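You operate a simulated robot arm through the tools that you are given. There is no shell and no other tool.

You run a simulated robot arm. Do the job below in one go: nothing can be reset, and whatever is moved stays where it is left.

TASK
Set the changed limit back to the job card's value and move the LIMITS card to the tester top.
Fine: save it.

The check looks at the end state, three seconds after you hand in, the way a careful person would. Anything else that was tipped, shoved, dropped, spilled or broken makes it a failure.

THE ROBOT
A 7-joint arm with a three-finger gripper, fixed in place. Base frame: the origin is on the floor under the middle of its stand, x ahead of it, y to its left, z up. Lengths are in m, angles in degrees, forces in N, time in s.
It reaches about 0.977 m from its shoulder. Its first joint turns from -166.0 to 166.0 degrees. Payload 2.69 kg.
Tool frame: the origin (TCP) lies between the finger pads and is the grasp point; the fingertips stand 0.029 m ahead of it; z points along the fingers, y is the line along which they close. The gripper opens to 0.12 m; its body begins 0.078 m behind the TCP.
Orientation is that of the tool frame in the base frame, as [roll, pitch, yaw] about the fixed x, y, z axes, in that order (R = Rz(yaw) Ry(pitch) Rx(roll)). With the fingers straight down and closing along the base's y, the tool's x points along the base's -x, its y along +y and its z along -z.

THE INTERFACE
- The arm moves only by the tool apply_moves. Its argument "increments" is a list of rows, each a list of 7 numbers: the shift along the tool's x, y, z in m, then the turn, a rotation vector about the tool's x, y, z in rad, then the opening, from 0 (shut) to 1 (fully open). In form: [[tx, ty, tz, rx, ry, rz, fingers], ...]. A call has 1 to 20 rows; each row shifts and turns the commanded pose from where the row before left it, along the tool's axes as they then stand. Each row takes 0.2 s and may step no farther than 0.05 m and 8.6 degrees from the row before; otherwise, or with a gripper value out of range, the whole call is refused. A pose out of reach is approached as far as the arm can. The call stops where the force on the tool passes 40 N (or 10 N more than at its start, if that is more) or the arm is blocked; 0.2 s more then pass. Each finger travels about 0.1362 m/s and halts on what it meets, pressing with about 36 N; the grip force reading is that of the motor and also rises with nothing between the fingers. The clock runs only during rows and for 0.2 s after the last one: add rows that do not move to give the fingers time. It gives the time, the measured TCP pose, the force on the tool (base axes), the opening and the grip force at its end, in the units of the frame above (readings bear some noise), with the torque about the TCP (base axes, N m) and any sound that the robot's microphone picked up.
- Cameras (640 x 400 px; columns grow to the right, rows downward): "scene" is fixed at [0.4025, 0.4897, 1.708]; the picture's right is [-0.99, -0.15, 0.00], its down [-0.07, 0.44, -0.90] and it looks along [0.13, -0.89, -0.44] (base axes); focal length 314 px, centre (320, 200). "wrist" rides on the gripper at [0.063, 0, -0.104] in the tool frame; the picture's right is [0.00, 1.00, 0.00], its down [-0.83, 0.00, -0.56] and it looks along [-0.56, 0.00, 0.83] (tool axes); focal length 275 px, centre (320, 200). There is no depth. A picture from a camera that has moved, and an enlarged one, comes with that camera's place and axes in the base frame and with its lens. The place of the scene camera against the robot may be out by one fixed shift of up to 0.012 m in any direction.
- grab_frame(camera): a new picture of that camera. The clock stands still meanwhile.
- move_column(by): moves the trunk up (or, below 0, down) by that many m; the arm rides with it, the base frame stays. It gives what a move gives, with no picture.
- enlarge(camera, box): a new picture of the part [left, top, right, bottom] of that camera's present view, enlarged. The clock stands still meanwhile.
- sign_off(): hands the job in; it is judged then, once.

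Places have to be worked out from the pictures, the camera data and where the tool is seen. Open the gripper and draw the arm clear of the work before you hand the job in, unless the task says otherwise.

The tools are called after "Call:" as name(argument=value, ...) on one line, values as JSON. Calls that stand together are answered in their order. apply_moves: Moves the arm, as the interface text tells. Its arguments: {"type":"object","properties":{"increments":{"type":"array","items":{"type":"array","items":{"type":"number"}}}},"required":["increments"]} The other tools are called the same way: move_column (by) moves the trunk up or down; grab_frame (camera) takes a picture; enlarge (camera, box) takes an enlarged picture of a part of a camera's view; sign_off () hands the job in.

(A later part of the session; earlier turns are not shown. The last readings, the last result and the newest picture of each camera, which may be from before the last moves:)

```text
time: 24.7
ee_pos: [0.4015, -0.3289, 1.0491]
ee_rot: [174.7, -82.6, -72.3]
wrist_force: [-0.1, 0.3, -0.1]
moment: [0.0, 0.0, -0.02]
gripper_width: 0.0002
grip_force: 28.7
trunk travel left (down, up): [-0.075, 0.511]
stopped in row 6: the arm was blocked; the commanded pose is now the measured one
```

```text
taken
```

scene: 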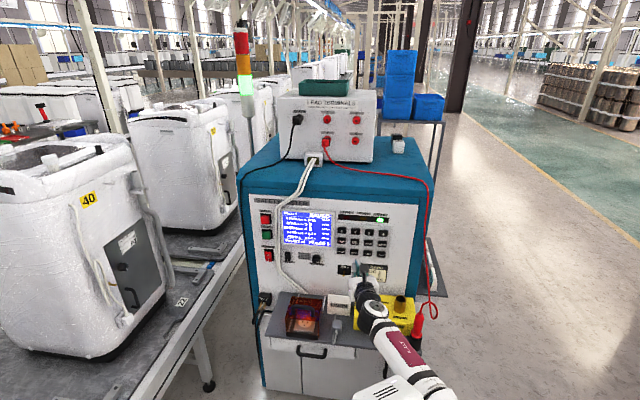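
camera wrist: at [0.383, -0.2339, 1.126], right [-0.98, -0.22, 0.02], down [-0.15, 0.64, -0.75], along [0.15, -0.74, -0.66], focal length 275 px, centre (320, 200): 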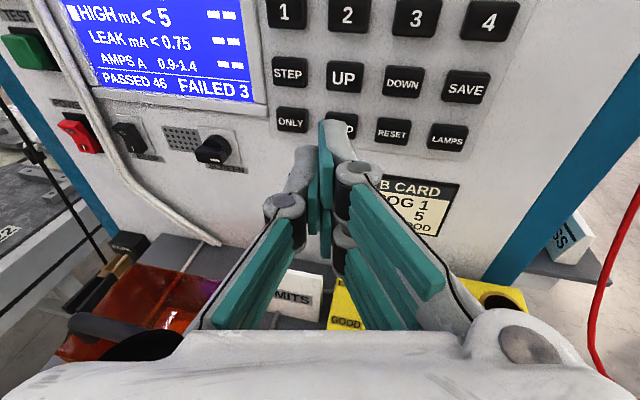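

The arm reports it was blocked during the tilt with almost no force on the tool, and the tool is slightly twisted. I zoom in on the lower arm to see what limits it before moving again.

Call:
enlarge(camera="scene", box=[300, 250, 500, 400])

Call:
enlarge(camera="wrist", box=[40, 200, 360, 400])

```text
2.67 times, centred on (400, 325) of scene
camera zoom: at [0.4025, 0.4897, 1.708], right [-0.99, -0.15, 0.0], down [-0.07, 0.44, -0.9], along [0.13, -0.89, -0.44], focal length 837 px, centre (107, -133)
```

zoom: 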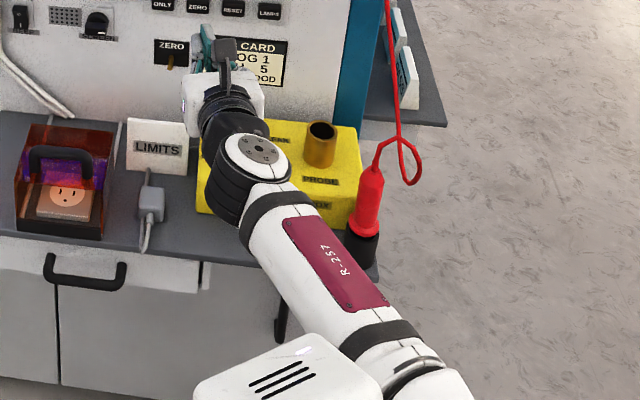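

```text
2.00 times, centred on (200, 300) of wrist
camera zoom: at [0.383, -0.2339, 1.126], right [-0.98, -0.22, 0.02], down [-0.15, 0.64, -0.75], along [0.15, -0.74, -0.66], focal length 551 px, centre (560, 0)
```

zoom: 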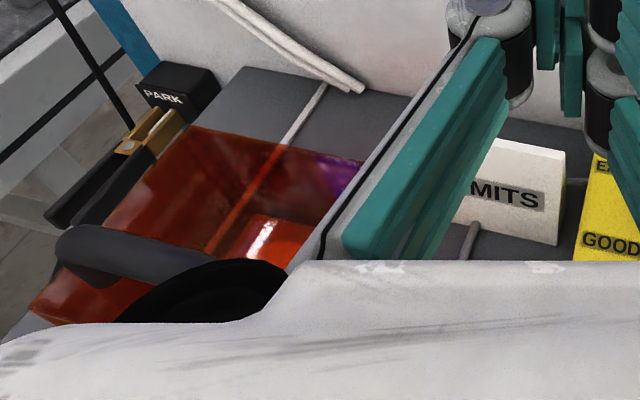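

The forearm and elbow were closing on the CAM 7B head on the robot's own lift; nothing on the bench was touched. Pitching the tool down raises the wrist away from it, so I pitch in small steps while easing forward a little.

Call:
apply_moves(increments=[[0, 0, 0.01, 0, 0, 0, 0], [0, 0, 0.01, 0, -0.12, 0, 0], [0, 0, 0.005, 0, -0.12, 0, 0], [0, 0, 0, 0, -0.12, 0, 0]])

Call:
grab_frame(camera="wrist")

Call:
grab_frame(camera="scene")

```text
time: 25.7
ee_pos: [0.4084, -0.3513, 1.0458]
ee_rot: [178.0, -61.8, -75.9]
wrist_force: [-0.4, 0.5, -0.2]
moment: [0.0, 0.04, 0.01]
gripper_width: 0.0
grip_force: 28.7
trunk travel left (down, up): [-0.075, 0.511]
```

```text
taken
camera wrist: at [0.3974, -0.2906, 1.1502], right [-0.98, -0.22, 0.02], down [-0.2, 0.86, -0.47], along [0.08, -0.46, -0.88], focal length 275 px, centre (320, 200)
```

wrist: 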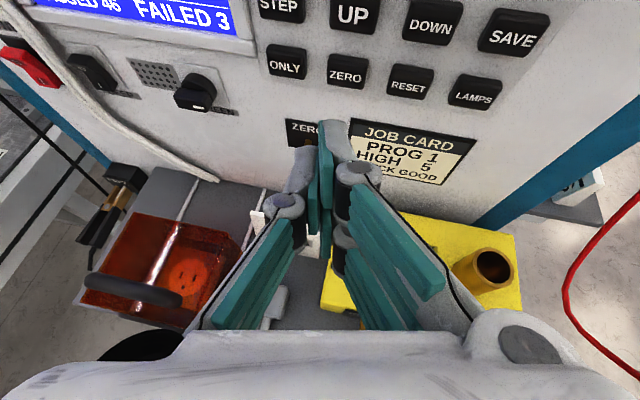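

```text
taken
```

scene: 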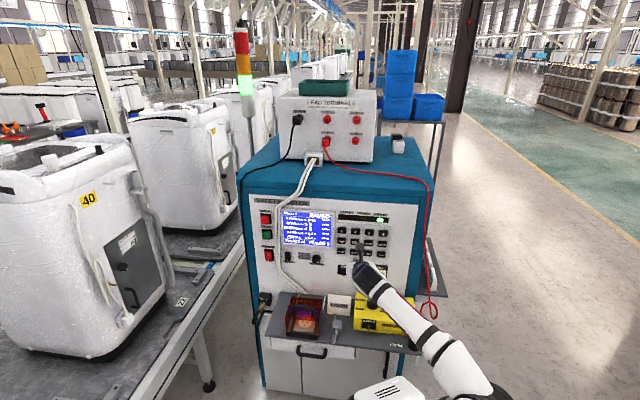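

The arm moves freely again. I correct the yaw, pitch down to about 30° from vertical, and roll +90° so that the fingers will close along y.

Call:
apply_moves(increments=[[0, 0, 0, -0.098, -0.002, 0.052, 0], [0, 0, 0, -0.098, -0.002, 0.052, 0], [0, 0, 0, 0, -0.14, 0, 0], [0, 0, 0, 0, -0.14, 0, 0], [0, 0, 0, 0, -0.14, 0, 0], [0, 0, 0, 0, -0.14, 0, 0]])

Call:
grab_frame(camera="wrist")

Call:
grab_frame(camera="scene")

```text
time: 27.1
ee_pos: [0.4069, -0.3527, 1.0453]
ee_rot: [178.8, -29.6, -89.8]
wrist_force: [0.1, -0.5, -0.4]
moment: [0.01, -0.04, 0.01]
gripper_width: 0.0
grip_force: 28.7
trunk travel left (down, up): [-0.075, 0.511]
```

```text
taken
camera wrist: at [0.4108, -0.3546, 1.1673], right [-1.0, 0.0, 0.02], down [0.0, 1.0, 0.07], along [-0.02, 0.07, -1.0], focal length 275 px, centre (320, 200)
```

wrist: 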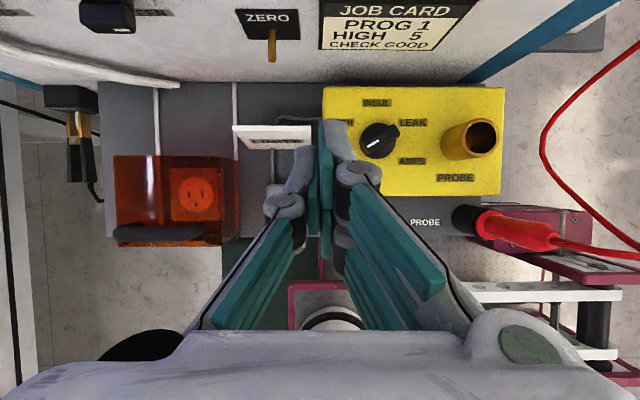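

```text
taken
```

scene: 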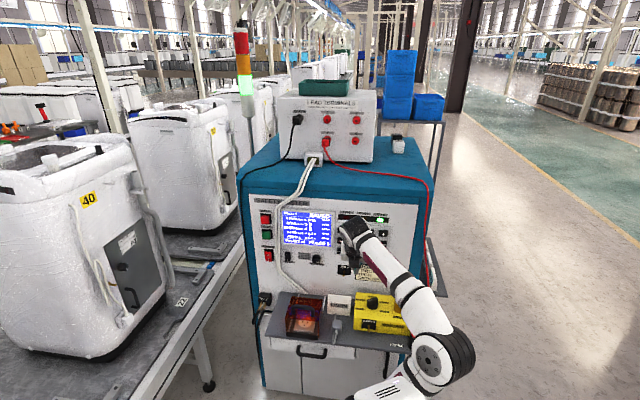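

This is a near-vertical view of the shelf. I zoom in on the card to read its lean, thickness and clearances.

Call:
enlarge(camera="wrist", box=[210, 80, 350, 190])

Call:
enlarge(camera="wrist", box=[90, 0, 530, 260])

Call:
enlarge(camera="scene", box=[310, 285, 380, 335])

```text
3.64 times, centred on (280, 135) of wrist
camera zoom: at [0.4108, -0.3546, 1.1673], right [-1.0, 0.0, 0.02], down [0.0, 1.0, 0.07], along [-0.02, 0.07, -1.0], focal length 1001 px, centre (466, 436)
```

zoom: 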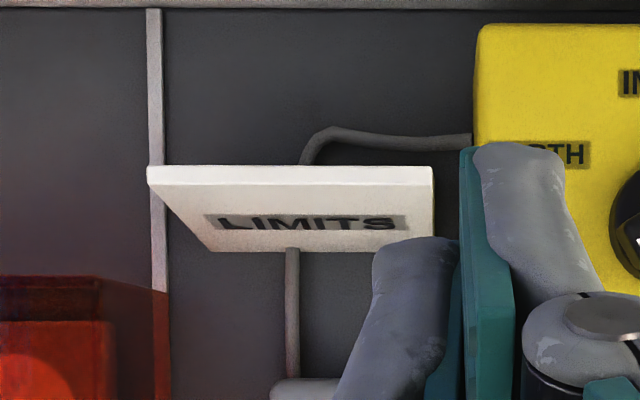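

```text
1.45 times, centred on (310, 130) of wrist
camera zoom: at [0.4108, -0.3546, 1.1673], right [-1.0, 0.0, 0.02], down [0.0, 1.0, 0.07], along [-0.02, 0.07, -1.0], focal length 400 px, centre (334, 302)
```

zoom: 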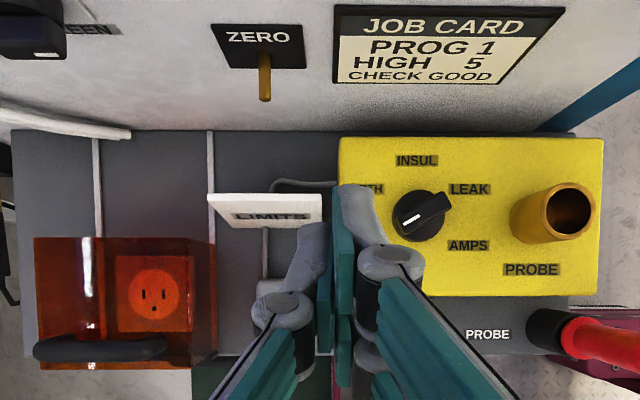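

```text
8.00 times, centred on (345, 310) of scene
camera zoom: at [0.4025, 0.4897, 1.708], right [-0.99, -0.15, 0.0], down [-0.07, 0.44, -0.9], along [0.13, -0.89, -0.44], focal length 2511 px, centre (120, -680)
```

zoom: 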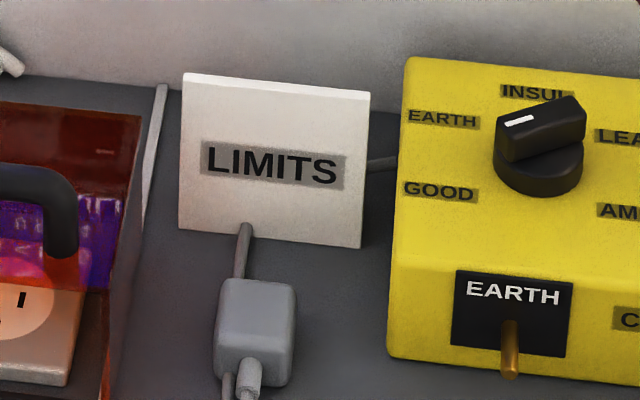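

From this view the card spans x ≈ 0.415 to 0.503, is about 6 mm thick at its top edge (y ≈ -0.41, z ≈ 0.86) and leans back slightly; the ZERO toggle sticks out of the panel just above it. I roll +90° so the fingers close along y and I can see the card end-on.

Call:
apply_moves(increments=[[0, 0, 0, 0, 0, 0.1428, 0], [0, 0, 0, 0, 0, 0.1428, 0], [0, 0, 0, 0, 0, 0.1428, 0], [0, 0, 0, 0, 0, 0.1428, 0], [0, 0, 0, 0, 0, 0.1428, 0], [0, 0, 0, 0, 0, 0.1428, 0], [0, 0, 0, 0, 0, 0.1428, 0], [0, 0, 0, 0, 0, 0.1428, 0], [0, 0, 0, 0, 0, 0.1428, 0], [0, 0, 0, 0, 0, 0.1428, 0], [0, 0, 0, 0, 0, 0.1428, 0]])

Call:
grab_frame(camera="wrist")

Call:
grab_frame(camera="scene")

```text
time: 29.5
ee_pos: [0.4076, -0.3522, 1.0447]
ee_rot: [-150.3, -0.9, 179.5]
wrist_force: [0.7, 0.1, -0.2]
moment: [0.05, 0.01, 0.01]
gripper_width: 0.0001
grip_force: 28.2
trunk travel left (down, up): [-0.075, 0.511]
```

```text
taken
camera wrist: at [0.3471, -0.3002, 1.1374], right [-0.01, 0.87, -0.5], down [0.84, 0.27, 0.47], along [0.54, -0.41, -0.73], focal length 275 px, centre (320, 200)
```

wrist: 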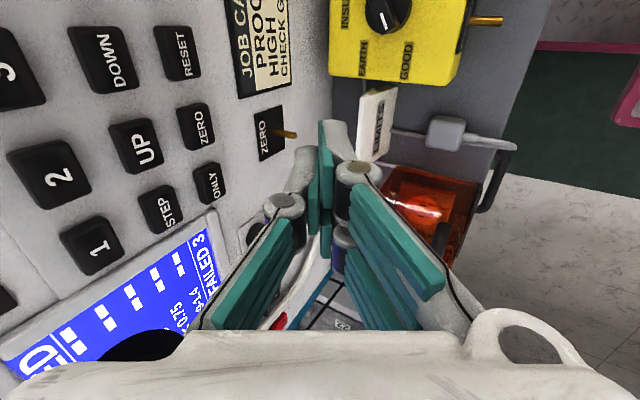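

```text
taken
```

scene: 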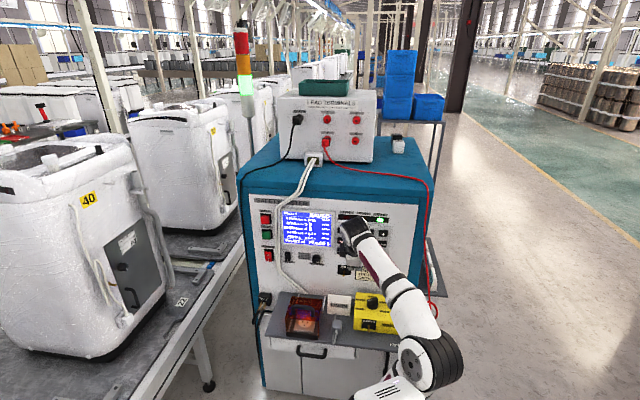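

The card is now visible from its end. I zoom in on it to judge its cross-section and lean.

Call:
enlarge(camera="wrist", box=[330, 70, 430, 170])

Call:
enlarge(camera="wrist", box=[230, 60, 530, 250])

```text
4.00 times, centred on (380, 120) of wrist
camera zoom: at [0.3471, -0.3002, 1.1374], right [-0.01, 0.87, -0.5], down [0.84, 0.27, 0.47], along [0.54, -0.41, -0.73], focal length 1101 px, centre (80, 520)
```

zoom: 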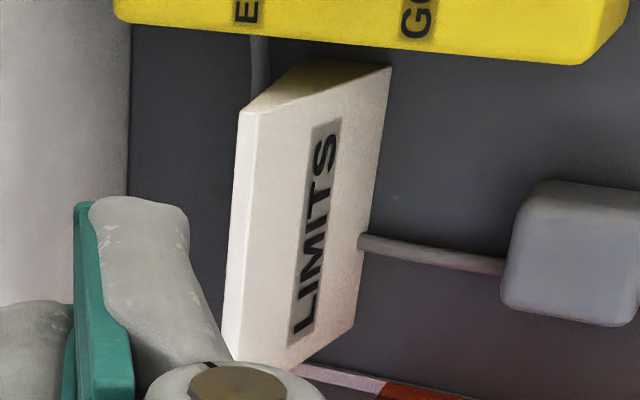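

```text
2.11 times, centred on (380, 155) of wrist
camera zoom: at [0.3471, -0.3002, 1.1374], right [-0.01, 0.87, -0.5], down [0.84, 0.27, 0.47], along [0.54, -0.41, -0.73], focal length 580 px, centre (194, 295)
```

zoom: 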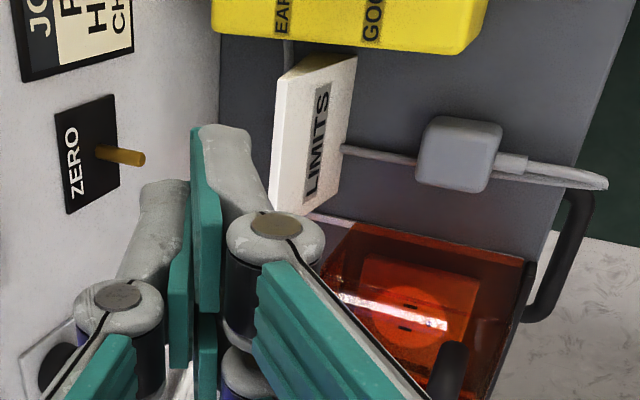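

The LIMITS card is a wedge-shaped block: about 5 mm thick at the top (y ≈ -0.411, z ≈ 0.851), 3 cm at the base, 8.8 cm wide. The ZERO toggle pokes out to about (0.45, -0.465, 0.898), so I'll come in tilted about 17° from vertical, gripping at x ≈ 0.475. I reduce the tilt, open partly and move above it.

Call:
apply_moves(increments=[[0, 0, 0, -0.1135, -0.018, 0, 0.46], [0, 0, 0, -0.1135, 0, 0, 0.46], [-0.034, 0, 0, 0, 0, 0, 0.46], [-0.033, 0, 0, 0, 0, 0, 0.46], [0, 0.0095, 0.03, 0, 0, 0, 0.46], [0, 0, 0.03, 0, 0, 0, 0.46]])

Call:
grab_frame(camera="wrist")

Call:
grab_frame(camera="scene")

```text
time: 30.9
ee_pos: [0.4756, -0.3613, 0.985]
ee_rot: [-163.3, 0.0, -180.0]
wrist_force: [-0.6, 0.1, 0.4]
moment: [0.0, 0.0, 0.03]
gripper_width: 0.0552
grip_force: 0.0
trunk travel left (down, up): [-0.075, 0.511]
```

```text
taken
camera wrist: at [0.4127, -0.3302, 1.085], right [-0.01, 0.96, -0.29], down [0.83, 0.16, 0.53], along [0.56, -0.24, -0.8], focal length 275 px, centre (320, 200)
```

wrist: 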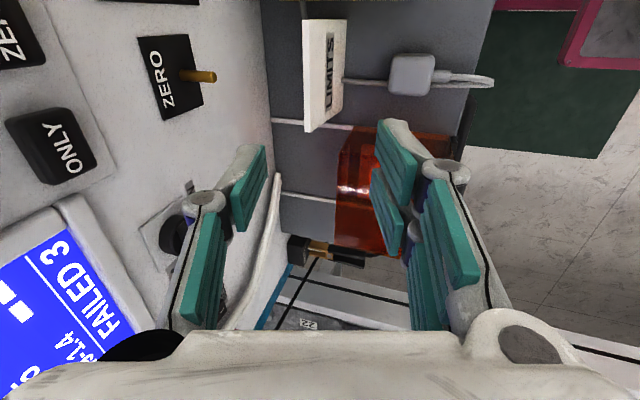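

```text
taken
```

scene: 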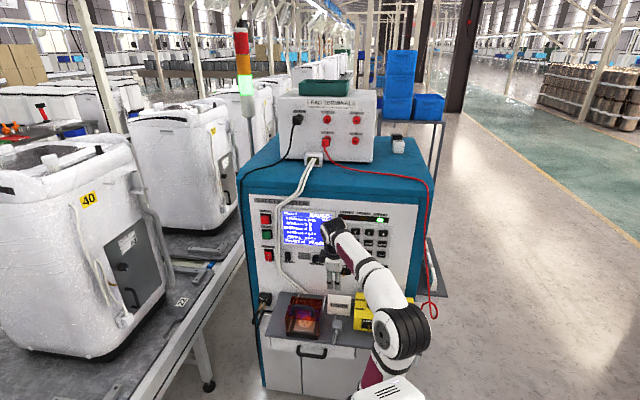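

Now I zoom in on the card and the toggle from here to refine their positions relative to the fingers.

Call:
enlarge(camera="wrist", box=[260, 0, 400, 140])

Call:
enlarge(camera="wrist", box=[120, 0, 460, 260])

```text
2.86 times, centred on (330, 70) of wrist
camera zoom: at [0.4127, -0.3302, 1.085], right [-0.01, 0.96, -0.29], down [0.83, 0.16, 0.53], along [0.56, -0.24, -0.8], focal length 786 px, centre (291, 571)
```

zoom: 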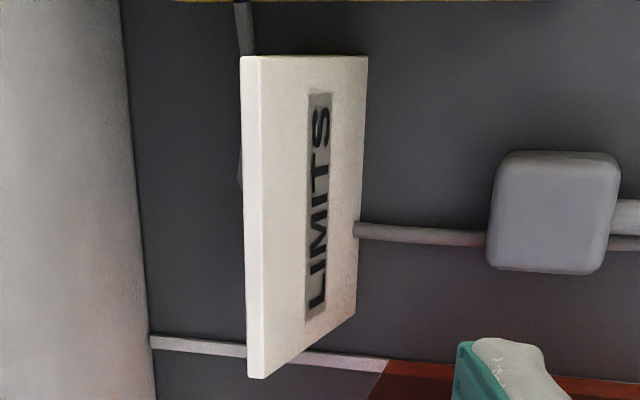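

```text
1.54 times, centred on (290, 130) of wrist
camera zoom: at [0.4127, -0.3302, 1.085], right [-0.01, 0.96, -0.29], down [0.83, 0.16, 0.53], along [0.56, -0.24, -0.8], focal length 424 px, centre (366, 308)
```

zoom: 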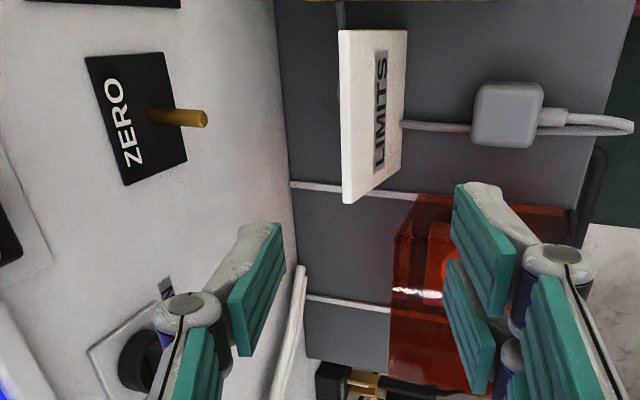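

The card top runs along y ≈ -0.411 from x 0.416 to 0.504, with its top at z about 0.84 to 0.85, and the toggle tip is at (0.452, -0.468, 0.895). The tool axis already points at the planned grip line, so I advance along it to about 4 cm above the card.

Call:
apply_moves(increments=[[0, 0, 0.0255, 0, 0, 0, 0.46], [0, 0, 0.0255, 0, 0, 0, 0.46], [0, 0, 0.0255, 0, 0, 0, 0.46]])

Call:
grab_frame(camera="wrist")

Call:
enlarge(camera="scene", box=[280, 240, 420, 350])

```text
time: 31.7
ee_pos: [0.4763, -0.3817, 0.9114]
ee_rot: [-163.3, 0.0, -179.9]
wrist_force: [-0.1, 0.1, -0.6]
moment: [0.0, 0.0, -0.01]
gripper_width: 0.055
grip_force: 0.0
trunk travel left (down, up): [-0.075, 0.511]
```

```text
taken
camera wrist: at [0.4131, -0.3514, 1.0108], right [-0.01, 0.96, -0.29], down [0.83, 0.17, 0.53], along [0.56, -0.24, -0.8], focal length 275 px, centre (320, 200)
```

wrist: 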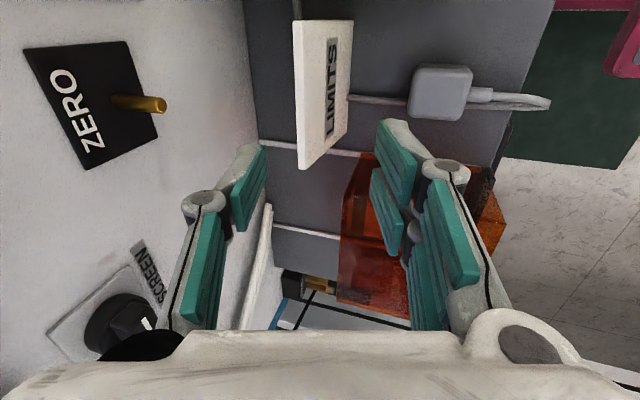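

```text
3.64 times, centred on (350, 295) of scene
camera zoom: at [0.4025, 0.4897, 1.708], right [-0.99, -0.15, 0.0], down [-0.07, 0.44, -0.9], along [0.13, -0.89, -0.44], focal length 1142 px, centre (211, -146)
```

zoom: 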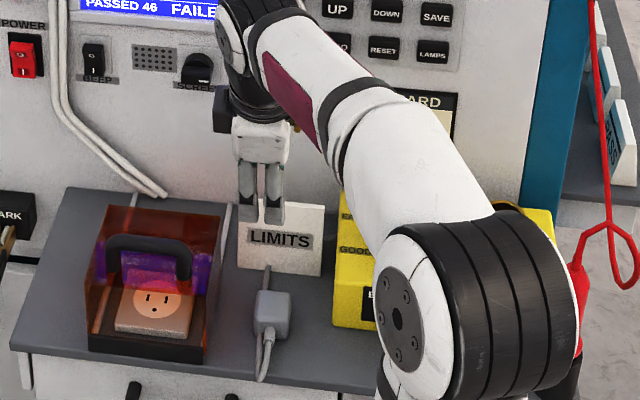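

The scene view shows the two front fingers coming down in front of the LIMITS card. I zoom in with the wrist camera to refine the card's top height before going lower.

Call:
enlarge(camera="wrist", box=[240, 0, 420, 180])

Call:
enlarge(camera="scene", box=[320, 265, 380, 335])

```text
2.22 times, centred on (330, 90) of wrist
camera zoom: at [0.4131, -0.3514, 1.0108], right [-0.01, 0.96, -0.29], down [0.83, 0.17, 0.53], along [0.56, -0.24, -0.8], focal length 612 px, centre (298, 444)
```

zoom: 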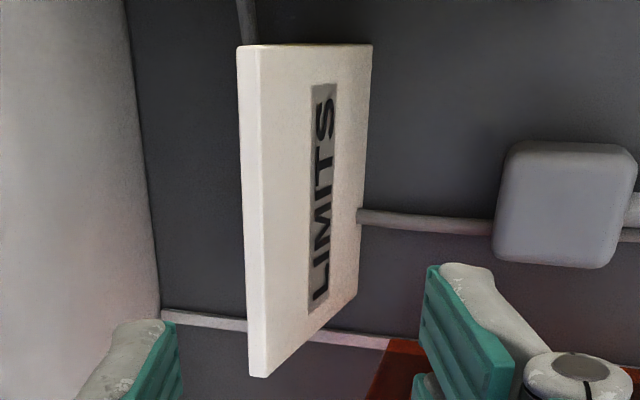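

```text
5.71 times, centred on (350, 300) of scene
camera zoom: at [0.4025, 0.4897, 1.708], right [-0.99, -0.15, 0.0], down [-0.07, 0.44, -0.9], along [0.13, -0.89, -0.44], focal length 1794 px, centre (149, -371)
```

zoom: 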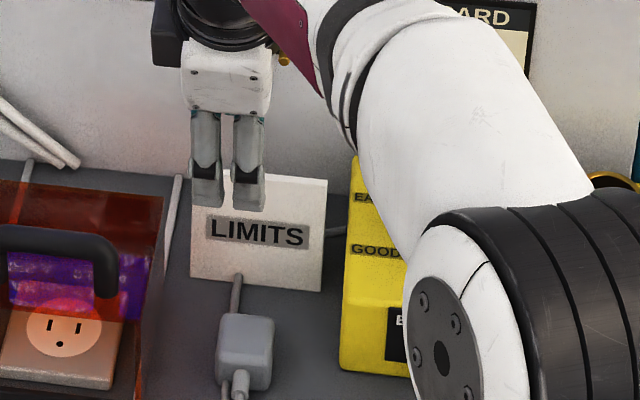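

Comparing this view with the last one gives the card top at z ≈ 0.848 (centre y -0.413) and base at z ≈ 0.771. I shift 5 mm toward -y and 6 mm toward -x, then descend 5 cm and check.

Call:
apply_moves(increments=[[0.006, -0.0052, 0, 0, 0, 0, 0.46], [0, 0, 0.025, 0, 0, 0, 0.46], [0, 0, 0.025, 0, 0, 0, 0.46]])

Call:
grab_frame(camera="wrist")

Call:
enlarge(camera="scene", box=[310, 255, 390, 335])

```text
time: 32.5
ee_pos: [0.4702, -0.4025, 0.8653]
ee_rot: [-163.3, 0.0, -179.8]
wrist_force: [-0.1, -0.7, 0.0]
moment: [-0.02, 0.02, -0.01]
gripper_width: 0.0553
grip_force: 0.0
trunk travel left (down, up): [-0.075, 0.511]
```

```text
taken
camera wrist: at [0.4075, -0.3722, 0.9661], right [-0.01, 0.96, -0.29], down [0.83, 0.16, 0.53], along [0.56, -0.24, -0.8], focal length 275 px, centre (320, 200)
```

wrist: 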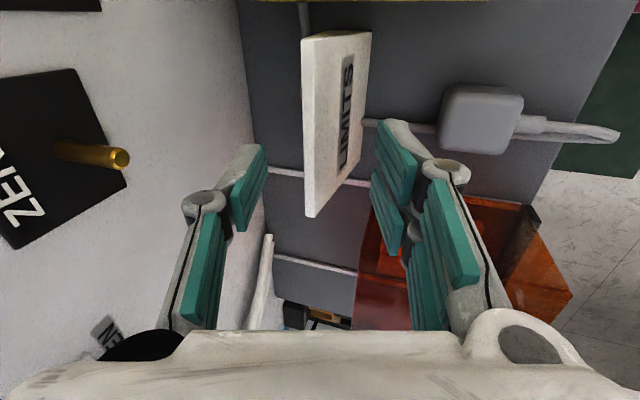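

```text
5.00 times, centred on (350, 295) of scene
camera zoom: at [0.4025, 0.4897, 1.708], right [-0.99, -0.15, 0.0], down [-0.07, 0.44, -0.9], along [0.13, -0.89, -0.44], focal length 1570 px, centre (170, -275)
```

zoom: 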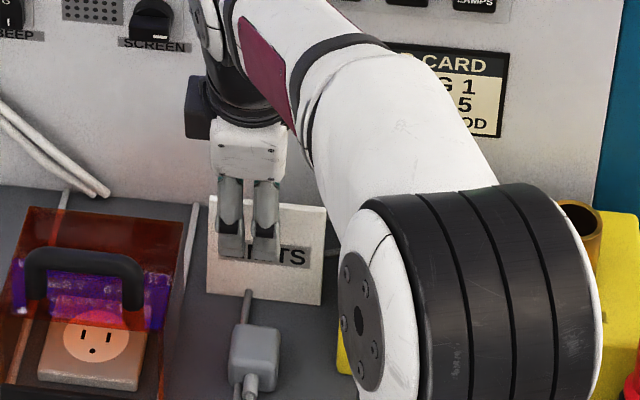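

The card stands between the thumb (panel side) and the two front fingers with clearance all round, and the toggle is untouched. I descend the last 2.4 cm with a 2 mm correction toward +y.

Call:
apply_moves(increments=[[0, 0.002, 0.012, 0, 0, 0, 0.46], [0, 0, 0.012, 0, 0, 0, 0.46]])

Call:
grab_frame(camera="wrist")

Call:
enlarge(camera="scene", box=[310, 255, 390, 335])

```text
time: 33.1
ee_pos: [0.4681, -0.4069, 0.8428]
ee_rot: [-163.3, -0.1, -179.9]
wrist_force: [-0.8, 0.9, -0.3]
moment: [-0.01, 0.03, -0.03]
gripper_width: 0.0551
grip_force: 0.1
trunk travel left (down, up): [-0.075, 0.511]
```

```text
taken
camera wrist: at [0.4065, -0.3764, 0.9429], right [-0.01, 0.96, -0.29], down [0.83, 0.16, 0.53], along [0.56, -0.24, -0.8], focal length 275 px, centre (320, 200)
```

wrist: 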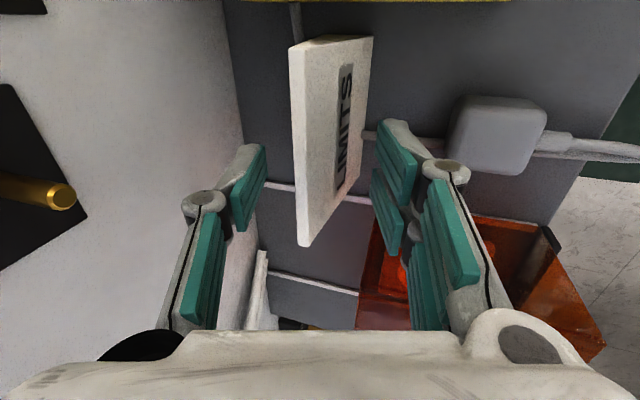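

```text
5.00 times, centred on (350, 295) of scene
camera zoom: at [0.4025, 0.4897, 1.708], right [-0.99, -0.15, 0.0], down [-0.07, 0.44, -0.9], along [0.13, -0.89, -0.44], focal length 1570 px, centre (170, -275)
```

zoom: 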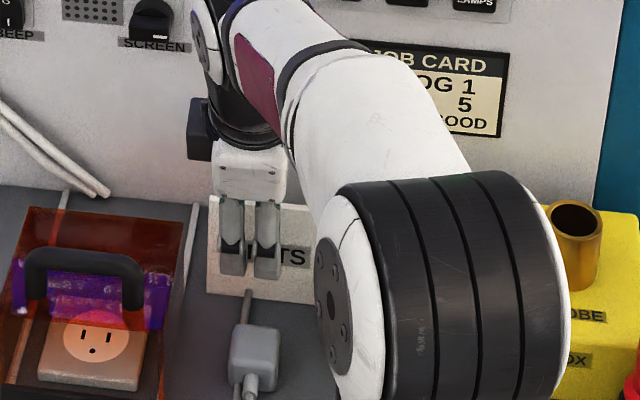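

All clear around the fingers, so I close gently in stages until the card is held.

Call:
apply_moves(increments=[[0, 0, 0, 0, 0, 0, 0.38], [0, 0, 0, 0, 0, 0, 0.3], [0, 0, 0, 0, 0, 0, 0.24], [0, 0, 0, 0, 0, 0, 0.2]])

Call:
grab_frame(camera="wrist")

```text
time: 34.1
ee_pos: [0.469, -0.4069, 0.8427]
ee_rot: [-163.2, 0.0, -179.9]
wrist_force: [-0.8, -0.6, -0.1]
moment: [0.0, -0.02, -0.01]
gripper_width: 0.0241
grip_force: 0.0
trunk travel left (down, up): [-0.075, 0.511]
```

```text
taken
camera wrist: at [0.4064, -0.3765, 0.9432], right [-0.01, 0.96, -0.29], down [0.83, 0.17, 0.53], along [0.56, -0.24, -0.8], focal length 275 px, centre (320, 200)
```

wrist: 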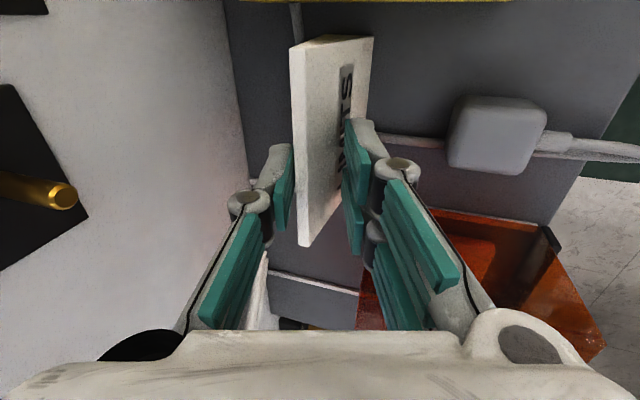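

Both sides are nearly touching the card and it is well centred. I close the rest of the way to grip.

Call:
apply_moves(increments=[[0, 0, 0, 0, 0, 0, 0.17], [0, 0, 0, 0, 0, 0, 0.14], [0, 0, 0, 0, 0, 0, 0.1], [0, 0, 0, 0, 0, 0, 0.05], [0, 0, 0, 0, 0, 0, 0], [0, 0, 0, 0, 0, 0, 0]])

Call:
grab_frame(camera="wrist")

Call:
enlarge(camera="scene", box=[310, 255, 390, 335])

```text
time: 35.5
ee_pos: [0.4688, -0.407, 0.8429]
ee_rot: [-163.3, 0.1, -179.9]
wrist_force: [0.5, 1.7, 2.4]
moment: [0.07, 0.02, 0.03]
gripper_width: 0.0132
grip_force: 36.1
trunk travel left (down, up): [-0.075, 0.511]
```

```text
taken
camera wrist: at [0.4064, -0.3764, 0.9432], right [-0.01, 0.96, -0.29], down [0.83, 0.17, 0.53], along [0.56, -0.24, -0.8], focal length 275 px, centre (320, 200)
```

wrist: 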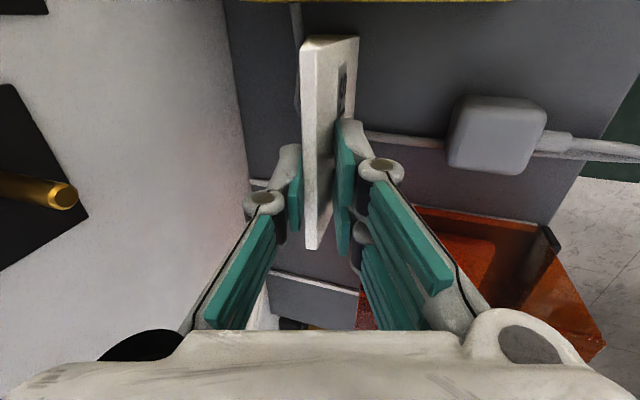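

```text
5.00 times, centred on (350, 295) of scene
camera zoom: at [0.4025, 0.4897, 1.708], right [-0.99, -0.15, 0.0], down [-0.07, 0.44, -0.9], along [0.13, -0.89, -0.44], focal length 1570 px, centre (170, -275)
```

zoom: 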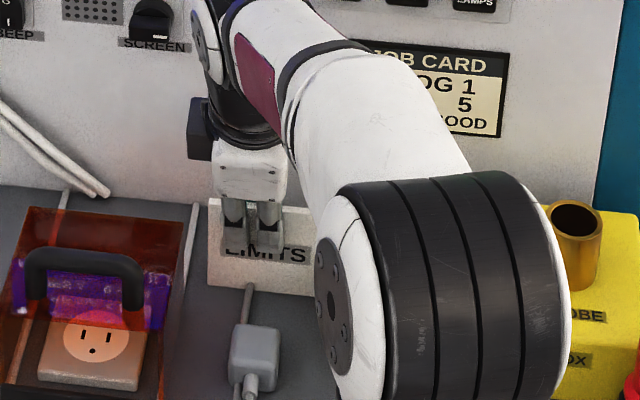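

The card is held (36 N, 13 mm) and has tilted slightly to match the fingers, with nothing else disturbed. I lift along the tool axis, up and away from the panel, slowly at first.

Call:
apply_moves(increments=[[0, 0, -0.008, 0, 0, 0, 0], [0, 0, -0.012, 0, 0, 0, 0], [0, 0, -0.02, 0, 0, 0, 0], [0, 0, -0.02, 0, 0, 0, 0]])

Call:
grab_frame(camera="wrist")

Call:
enlarge(camera="scene", box=[300, 235, 400, 335])

```text
time: 36.5
ee_pos: [0.4685, -0.389, 0.8999]
ee_rot: [-163.3, 0.1, -179.8]
wrist_force: [0.0, 1.0, -0.2]
moment: [0.01, 0.02, -0.01]
gripper_width: 0.013
grip_force: 36.1
trunk travel left (down, up): [-0.075, 0.511]
```

```text
taken
camera wrist: at [0.4068, -0.359, 0.9998], right [-0.01, 0.96, -0.29], down [0.83, 0.17, 0.53], along [0.56, -0.24, -0.8], focal length 275 px, centre (320, 200)
```

wrist: 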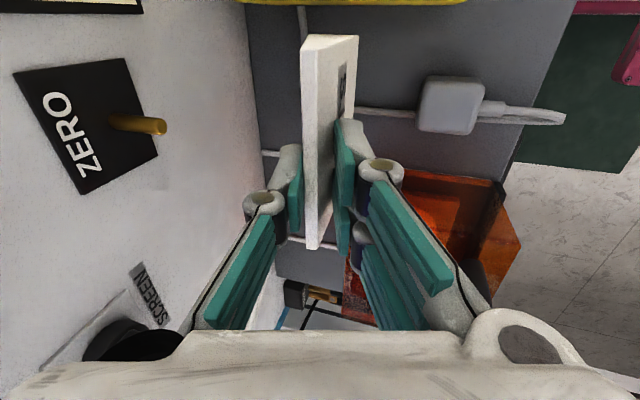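

```text
4.00 times, centred on (350, 285) of scene
camera zoom: at [0.4025, 0.4897, 1.708], right [-0.99, -0.15, 0.0], down [-0.07, 0.44, -0.9], along [0.13, -0.89, -0.44], focal length 1256 px, centre (200, -140)
```

zoom: 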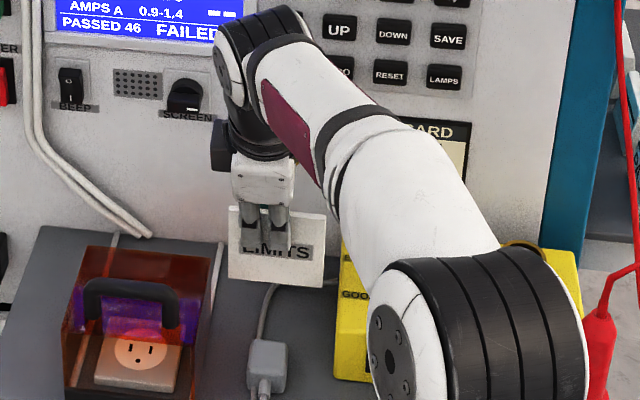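

The card is clear of the shelf and the cord stays put. I keep withdrawing up and away from the panel before using the trunk.

Call:
apply_moves(increments=[[0, 0.006, -0.03, 0, 0, 0, 0], [0, 0.006, -0.03, 0, 0, 0, 0], [0, 0.006, -0.03, 0, 0, 0, 0]])

Call:
grab_frame(camera="wrist")

Call:
grab_frame(camera="scene")

```text
time: 37.3
ee_pos: [0.468, -0.3475, 0.9799]
ee_rot: [-163.3, 0.0, -179.8]
wrist_force: [-0.1, -0.5, -0.7]
moment: [0.0, 0.02, -0.01]
gripper_width: 0.0131
grip_force: 35.9
trunk travel left (down, up): [-0.075, 0.511]
```

```text
taken
camera wrist: at [0.406, -0.3151, 1.0805], right [-0.01, 0.96, -0.29], down [0.83, 0.17, 0.53], along [0.56, -0.24, -0.8], focal length 275 px, centre (320, 200)
```

wrist: 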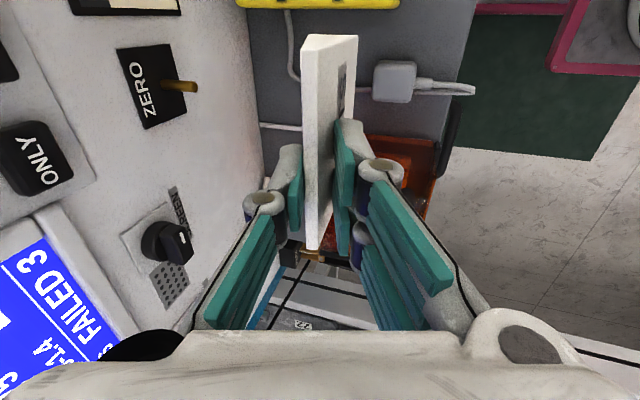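

```text
taken
```

scene: 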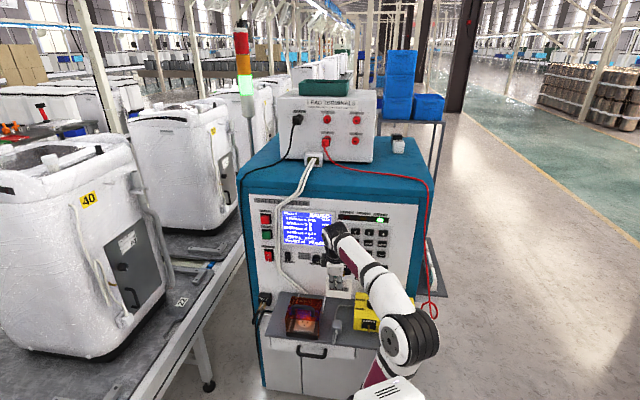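

The card is held securely in front of the panel. I zoom in on its end face to work out how it is tilted within the fingers, which matters for setting it down flat.

Call:
enlarge(camera="wrist", box=[270, 10, 390, 130])

Call:
enlarge(camera="wrist", box=[270, 120, 400, 260])

```text
3.33 times, centred on (330, 70) of wrist
camera zoom: at [0.406, -0.3151, 1.0805], right [-0.01, 0.96, -0.29], down [0.83, 0.17, 0.53], along [0.56, -0.24, -0.8], focal length 918 px, centre (287, 633)
```

zoom: 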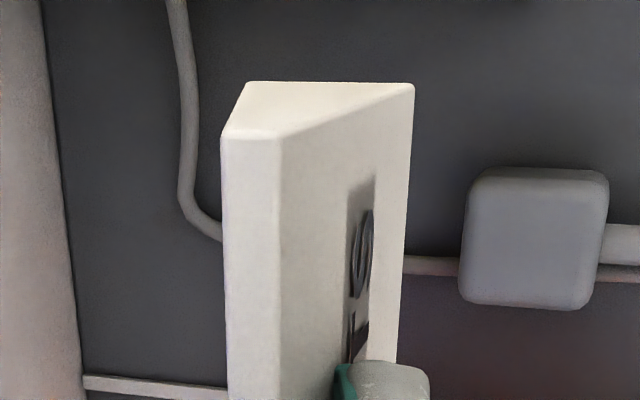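

```text
2.86 times, centred on (335, 190) of wrist
camera zoom: at [0.406, -0.3151, 1.0805], right [-0.01, 0.96, -0.29], down [0.83, 0.17, 0.53], along [0.56, -0.24, -0.8], focal length 786 px, centre (277, 229)
```

zoom: 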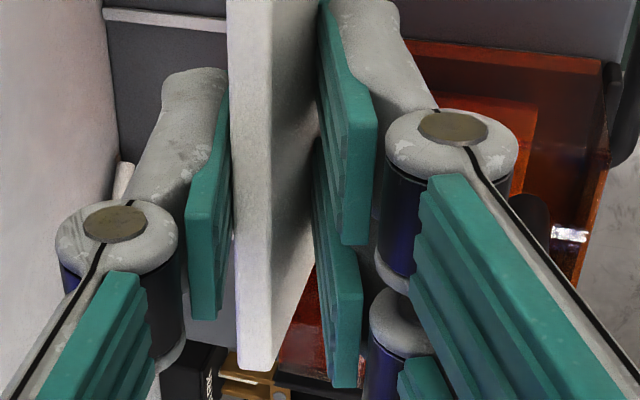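

The thumb lies flush on the card's back face, so the card will stand upright when the tool is tilted about 10°. I raise the trunk in steps, starting with 0.2 m.

Call:
move_column(by=0.2)

Call:
grab_frame(camera="scene")

Call:
grab_frame(camera="wrist")

```text
time: 39.5
ee_pos: [0.4692, -0.3473, 1.1805]
ee_rot: [-163.3, 0.0, -179.9]
wrist_force: [0.7, -0.5, -1.0]
moment: [0.01, -0.01, 0.05]
gripper_width: 0.0135
grip_force: 35.7
trunk travel left (down, up): [-0.275, 0.311]
```

```text
taken
```

scene: 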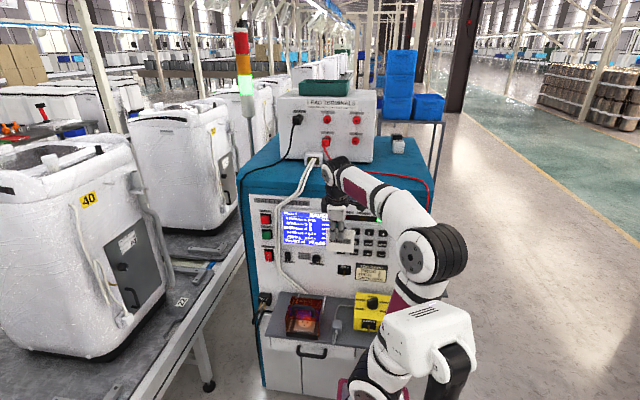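

```text
taken
camera wrist: at [0.4066, -0.3163, 1.2803], right [-0.01, 0.96, -0.29], down [0.83, 0.17, 0.53], along [0.56, -0.24, -0.8], focal length 275 px, centre (320, 200)
```

wrist: 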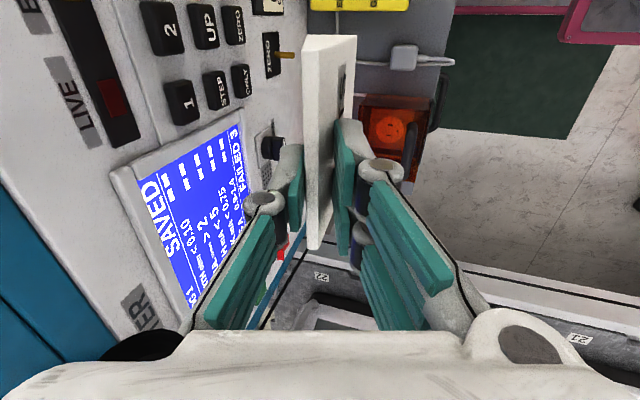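

All is steady and the screen still shows SAVED. I raise another 0.2 m to bring the card above the tester top.

Call:
move_column(by=0.2)

Call:
grab_frame(camera="scene")

Call:
grab_frame(camera="wrist")

```text
time: 41.7
ee_pos: [0.4693, -0.3482, 1.3787]
ee_rot: [-163.3, 0.0, -179.9]
wrist_force: [-0.4, 0.3, -0.2]
moment: [0.01, 0.0, -0.02]
gripper_width: 0.0132
grip_force: 36.2
trunk travel left (down, up): [-0.475, 0.111]
```

```text
taken
```

scene: 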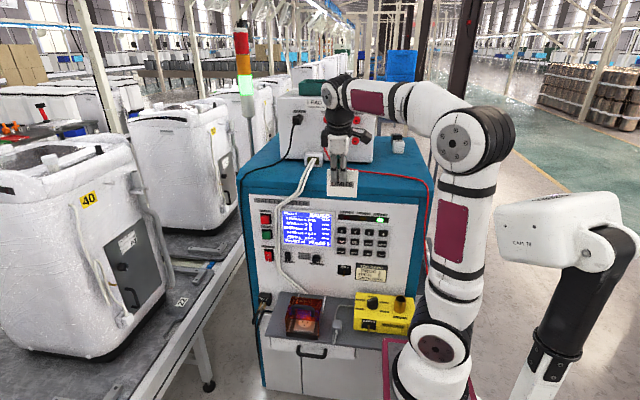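

```text
taken
camera wrist: at [0.4069, -0.3164, 1.4802], right [-0.01, 0.96, -0.29], down [0.83, 0.17, 0.53], along [0.56, -0.24, -0.8], focal length 275 px, centre (320, 200)
```

wrist: 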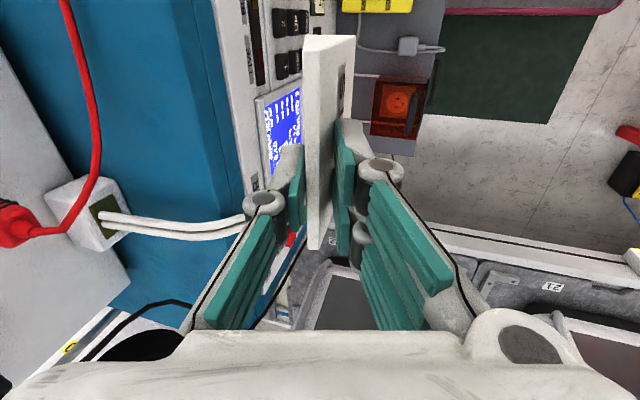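

The card is now near the top's height, but cable positions from the different views disagree unless the tester top is higher than I assumed (about 1.29 to 1.32 m). I zoom in to measure the top edge properly before going over it.

Call:
enlarge(camera="scene", box=[230, 120, 440, 220])

Call:
enlarge(camera="wrist", box=[0, 0, 320, 200])

```text
3.05 times, centred on (335, 170) of scene
camera zoom: at [0.4025, 0.4897, 1.708], right [-0.99, -0.15, 0.0], down [-0.07, 0.44, -0.9], along [0.13, -0.89, -0.44], focal length 957 px, centre (274, 291)
```

zoom: 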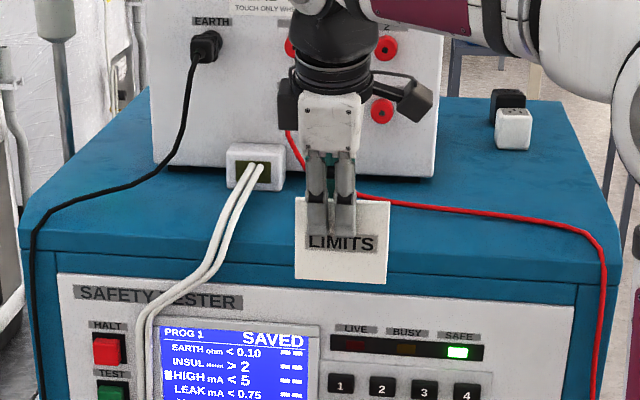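

```text
2.00 times, centred on (160, 100) of wrist
camera zoom: at [0.4069, -0.3164, 1.4802], right [-0.01, 0.96, -0.29], down [0.83, 0.17, 0.53], along [0.56, -0.24, -0.8], focal length 551 px, centre (640, 400)
```

zoom: 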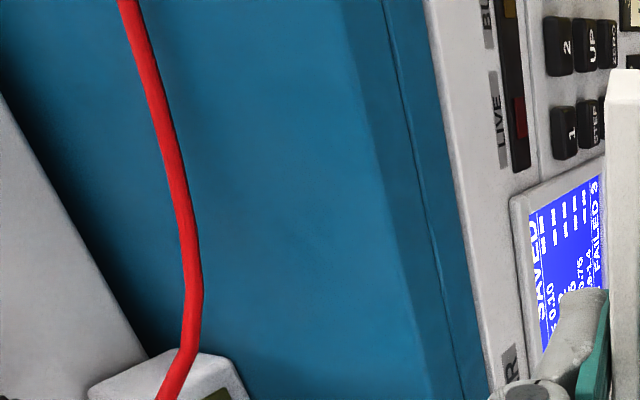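

Re-measured, the tester top is at z ≈ 1.275, the red lead crosses it around y -0.56 to -0.60, and the terminals box starts near y -0.72 for x > 0.37. I choose an open spot at about x 0.30, y -0.65. I level the card (tool tilt to 10°), rise 5 cm and shift to x ≈ 0.31 while still in front of the tester.

Call:
apply_moves(increments=[[0, 0, 0, -0.058, 0, 0, 0], [0, 0, 0, -0.059, 0, 0, 0], [0.0, -0.0044, -0.0246, 0, 0, 0, 0], [0.04, -0.0044, -0.0247, 0, 0, 0, 0], [0.04, 0, 0, 0, 0, 0, 0], [0.04, 0, 0, 0, 0, 0, 0], [0.04, 0, 0, 0, 0, 0, 0]])

Call:
grab_frame(camera="scene")

Call:
grab_frame(camera="wrist")

```text
time: 43.3
ee_pos: [0.31, -0.3494, 1.4297]
ee_rot: [-170.0, -0.1, -179.8]
wrist_force: [1.2, 0.0, -1.2]
moment: [0.02, 0.02, -0.01]
gripper_width: 0.0129
grip_force: 36.5
trunk travel left (down, up): [-0.475, 0.111]
```

```text
taken
```

scene: 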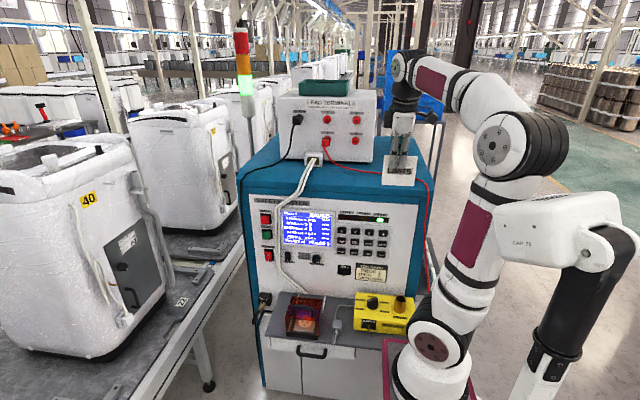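

```text
taken
camera wrist: at [0.2474, -0.3304, 1.5331], right [-0.01, 0.98, -0.17], down [0.83, 0.1, 0.55], along [0.56, -0.14, -0.82], focal length 275 px, centre (320, 200)
```

wrist: 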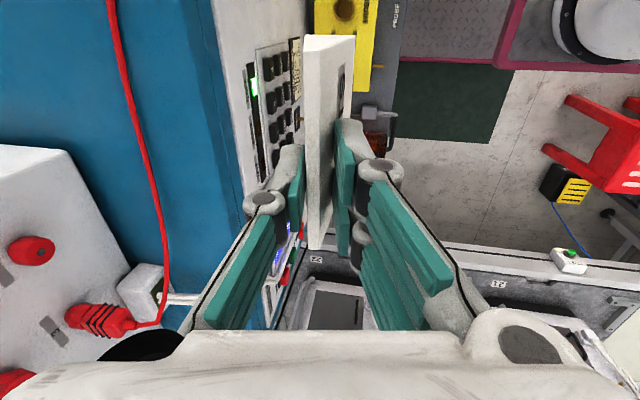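

Three wrist views now agree that the red lead lies at y ≈ -0.557 to -0.60 and the terminals box corner is near (0.39, -0.70). I carry the card over the top to TCP (0.295, -0.634), keeping it 8 cm above the surface.

Call:
apply_moves(increments=[[0.015, -0.0401, 0.0071, 0, 0, 0, 0], [0, -0.0401, 0.0071, 0, 0, 0, 0], [0, -0.0401, 0.0071, 0, 0, 0, 0], [0, -0.0401, 0.0071, 0, 0, 0, 0], [0, -0.0401, 0.0071, 0, 0, 0, 0], [0, -0.0401, 0.0071, 0, 0, 0, 0], [0, -0.0401, 0.0071, 0, 0, 0, 0]])

Call:
grab_frame(camera="scene")

Call:
grab_frame(camera="wrist")

```text
time: 44.9
ee_pos: [0.2903, -0.6155, 1.4119]
ee_rot: [-170.3, 0.1, 180.0]
wrist_force: [-0.4, -2.1, -1.5]
moment: [0.1, -0.02, 0.03]
gripper_width: 0.0133
grip_force: 36.3
out of reach, approached as far as the arm can: row 7
trunk travel left (down, up): [-0.475, 0.111]
```

```text
taken
```

scene: 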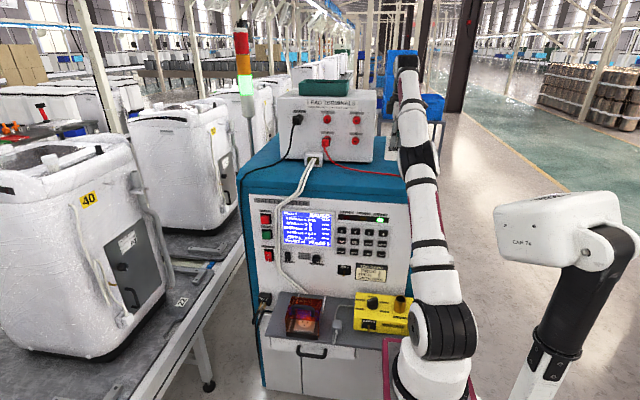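

```text
taken
camera wrist: at [0.2285, -0.5971, 1.5159], right [-0.01, 0.99, -0.17], down [0.83, 0.1, 0.55], along [0.56, -0.14, -0.82], focal length 275 px, centre (320, 200)
```

wrist: 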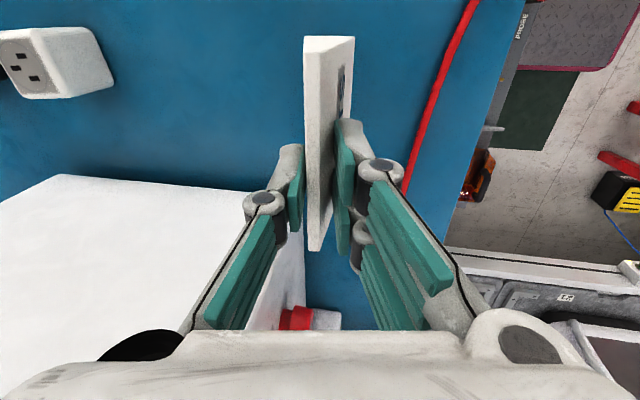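

The arm is nearly at full stretch at TCP (0.290, -0.616, 1.412), which is fine because lowering brings it back within reach. The spot below is clear: lead at y ≈ -0.55, terminals box at x > 0.39. I lower 3 cm and check the pose.

Call:
apply_moves(increments=[[0, 0.0026, 0.0148, 0, 0, 0, 0], [0, 0.0026, 0.0148, 0, 0, 0, 0], [0, 0, 0, 0, 0, 0, 0]])

Call:
grab_frame(camera="wrist")

Call:
enlarge(camera="scene", box=[340, 40, 480, 210])

```text
time: 45.7
ee_pos: [0.293, -0.6141, 1.3856]
ee_rot: [-170.0, -0.1, -179.9]
wrist_force: [0.1, 1.2, -0.1]
moment: [0.0, 0.04, -0.01]
gripper_width: 0.0135
grip_force: 36.0
trunk travel left (down, up): [-0.475, 0.111]
```

```text
taken
camera wrist: at [0.23, -0.5953, 1.4882], right [-0.01, 0.98, -0.17], down [0.83, 0.1, 0.55], along [0.56, -0.14, -0.82], focal length 275 px, centre (320, 200)
```

wrist: 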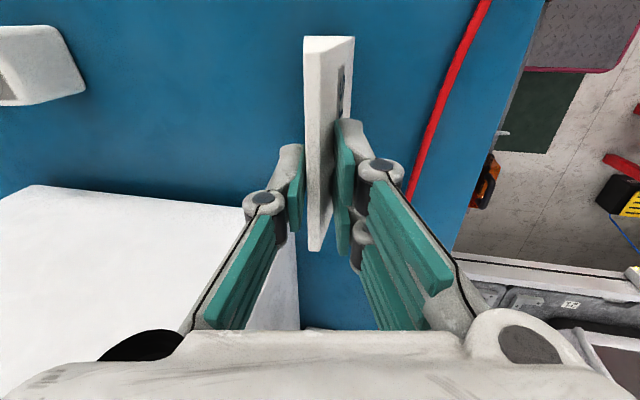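

```text
2.35 times, centred on (410, 125) of scene
camera zoom: at [0.4025, 0.4897, 1.708], right [-0.99, -0.15, 0.0], down [-0.07, 0.44, -0.9], along [0.13, -0.89, -0.44], focal length 739 px, centre (108, 376)
```

zoom: 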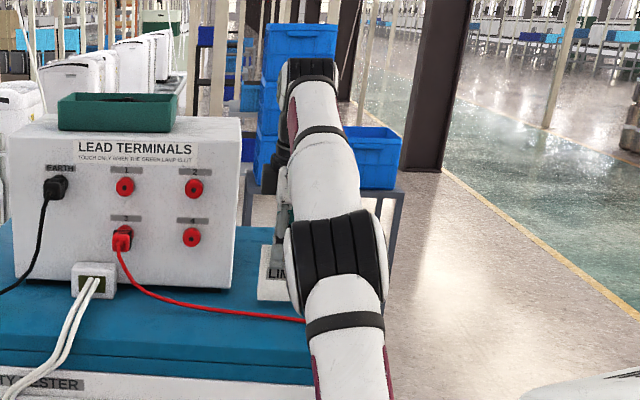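

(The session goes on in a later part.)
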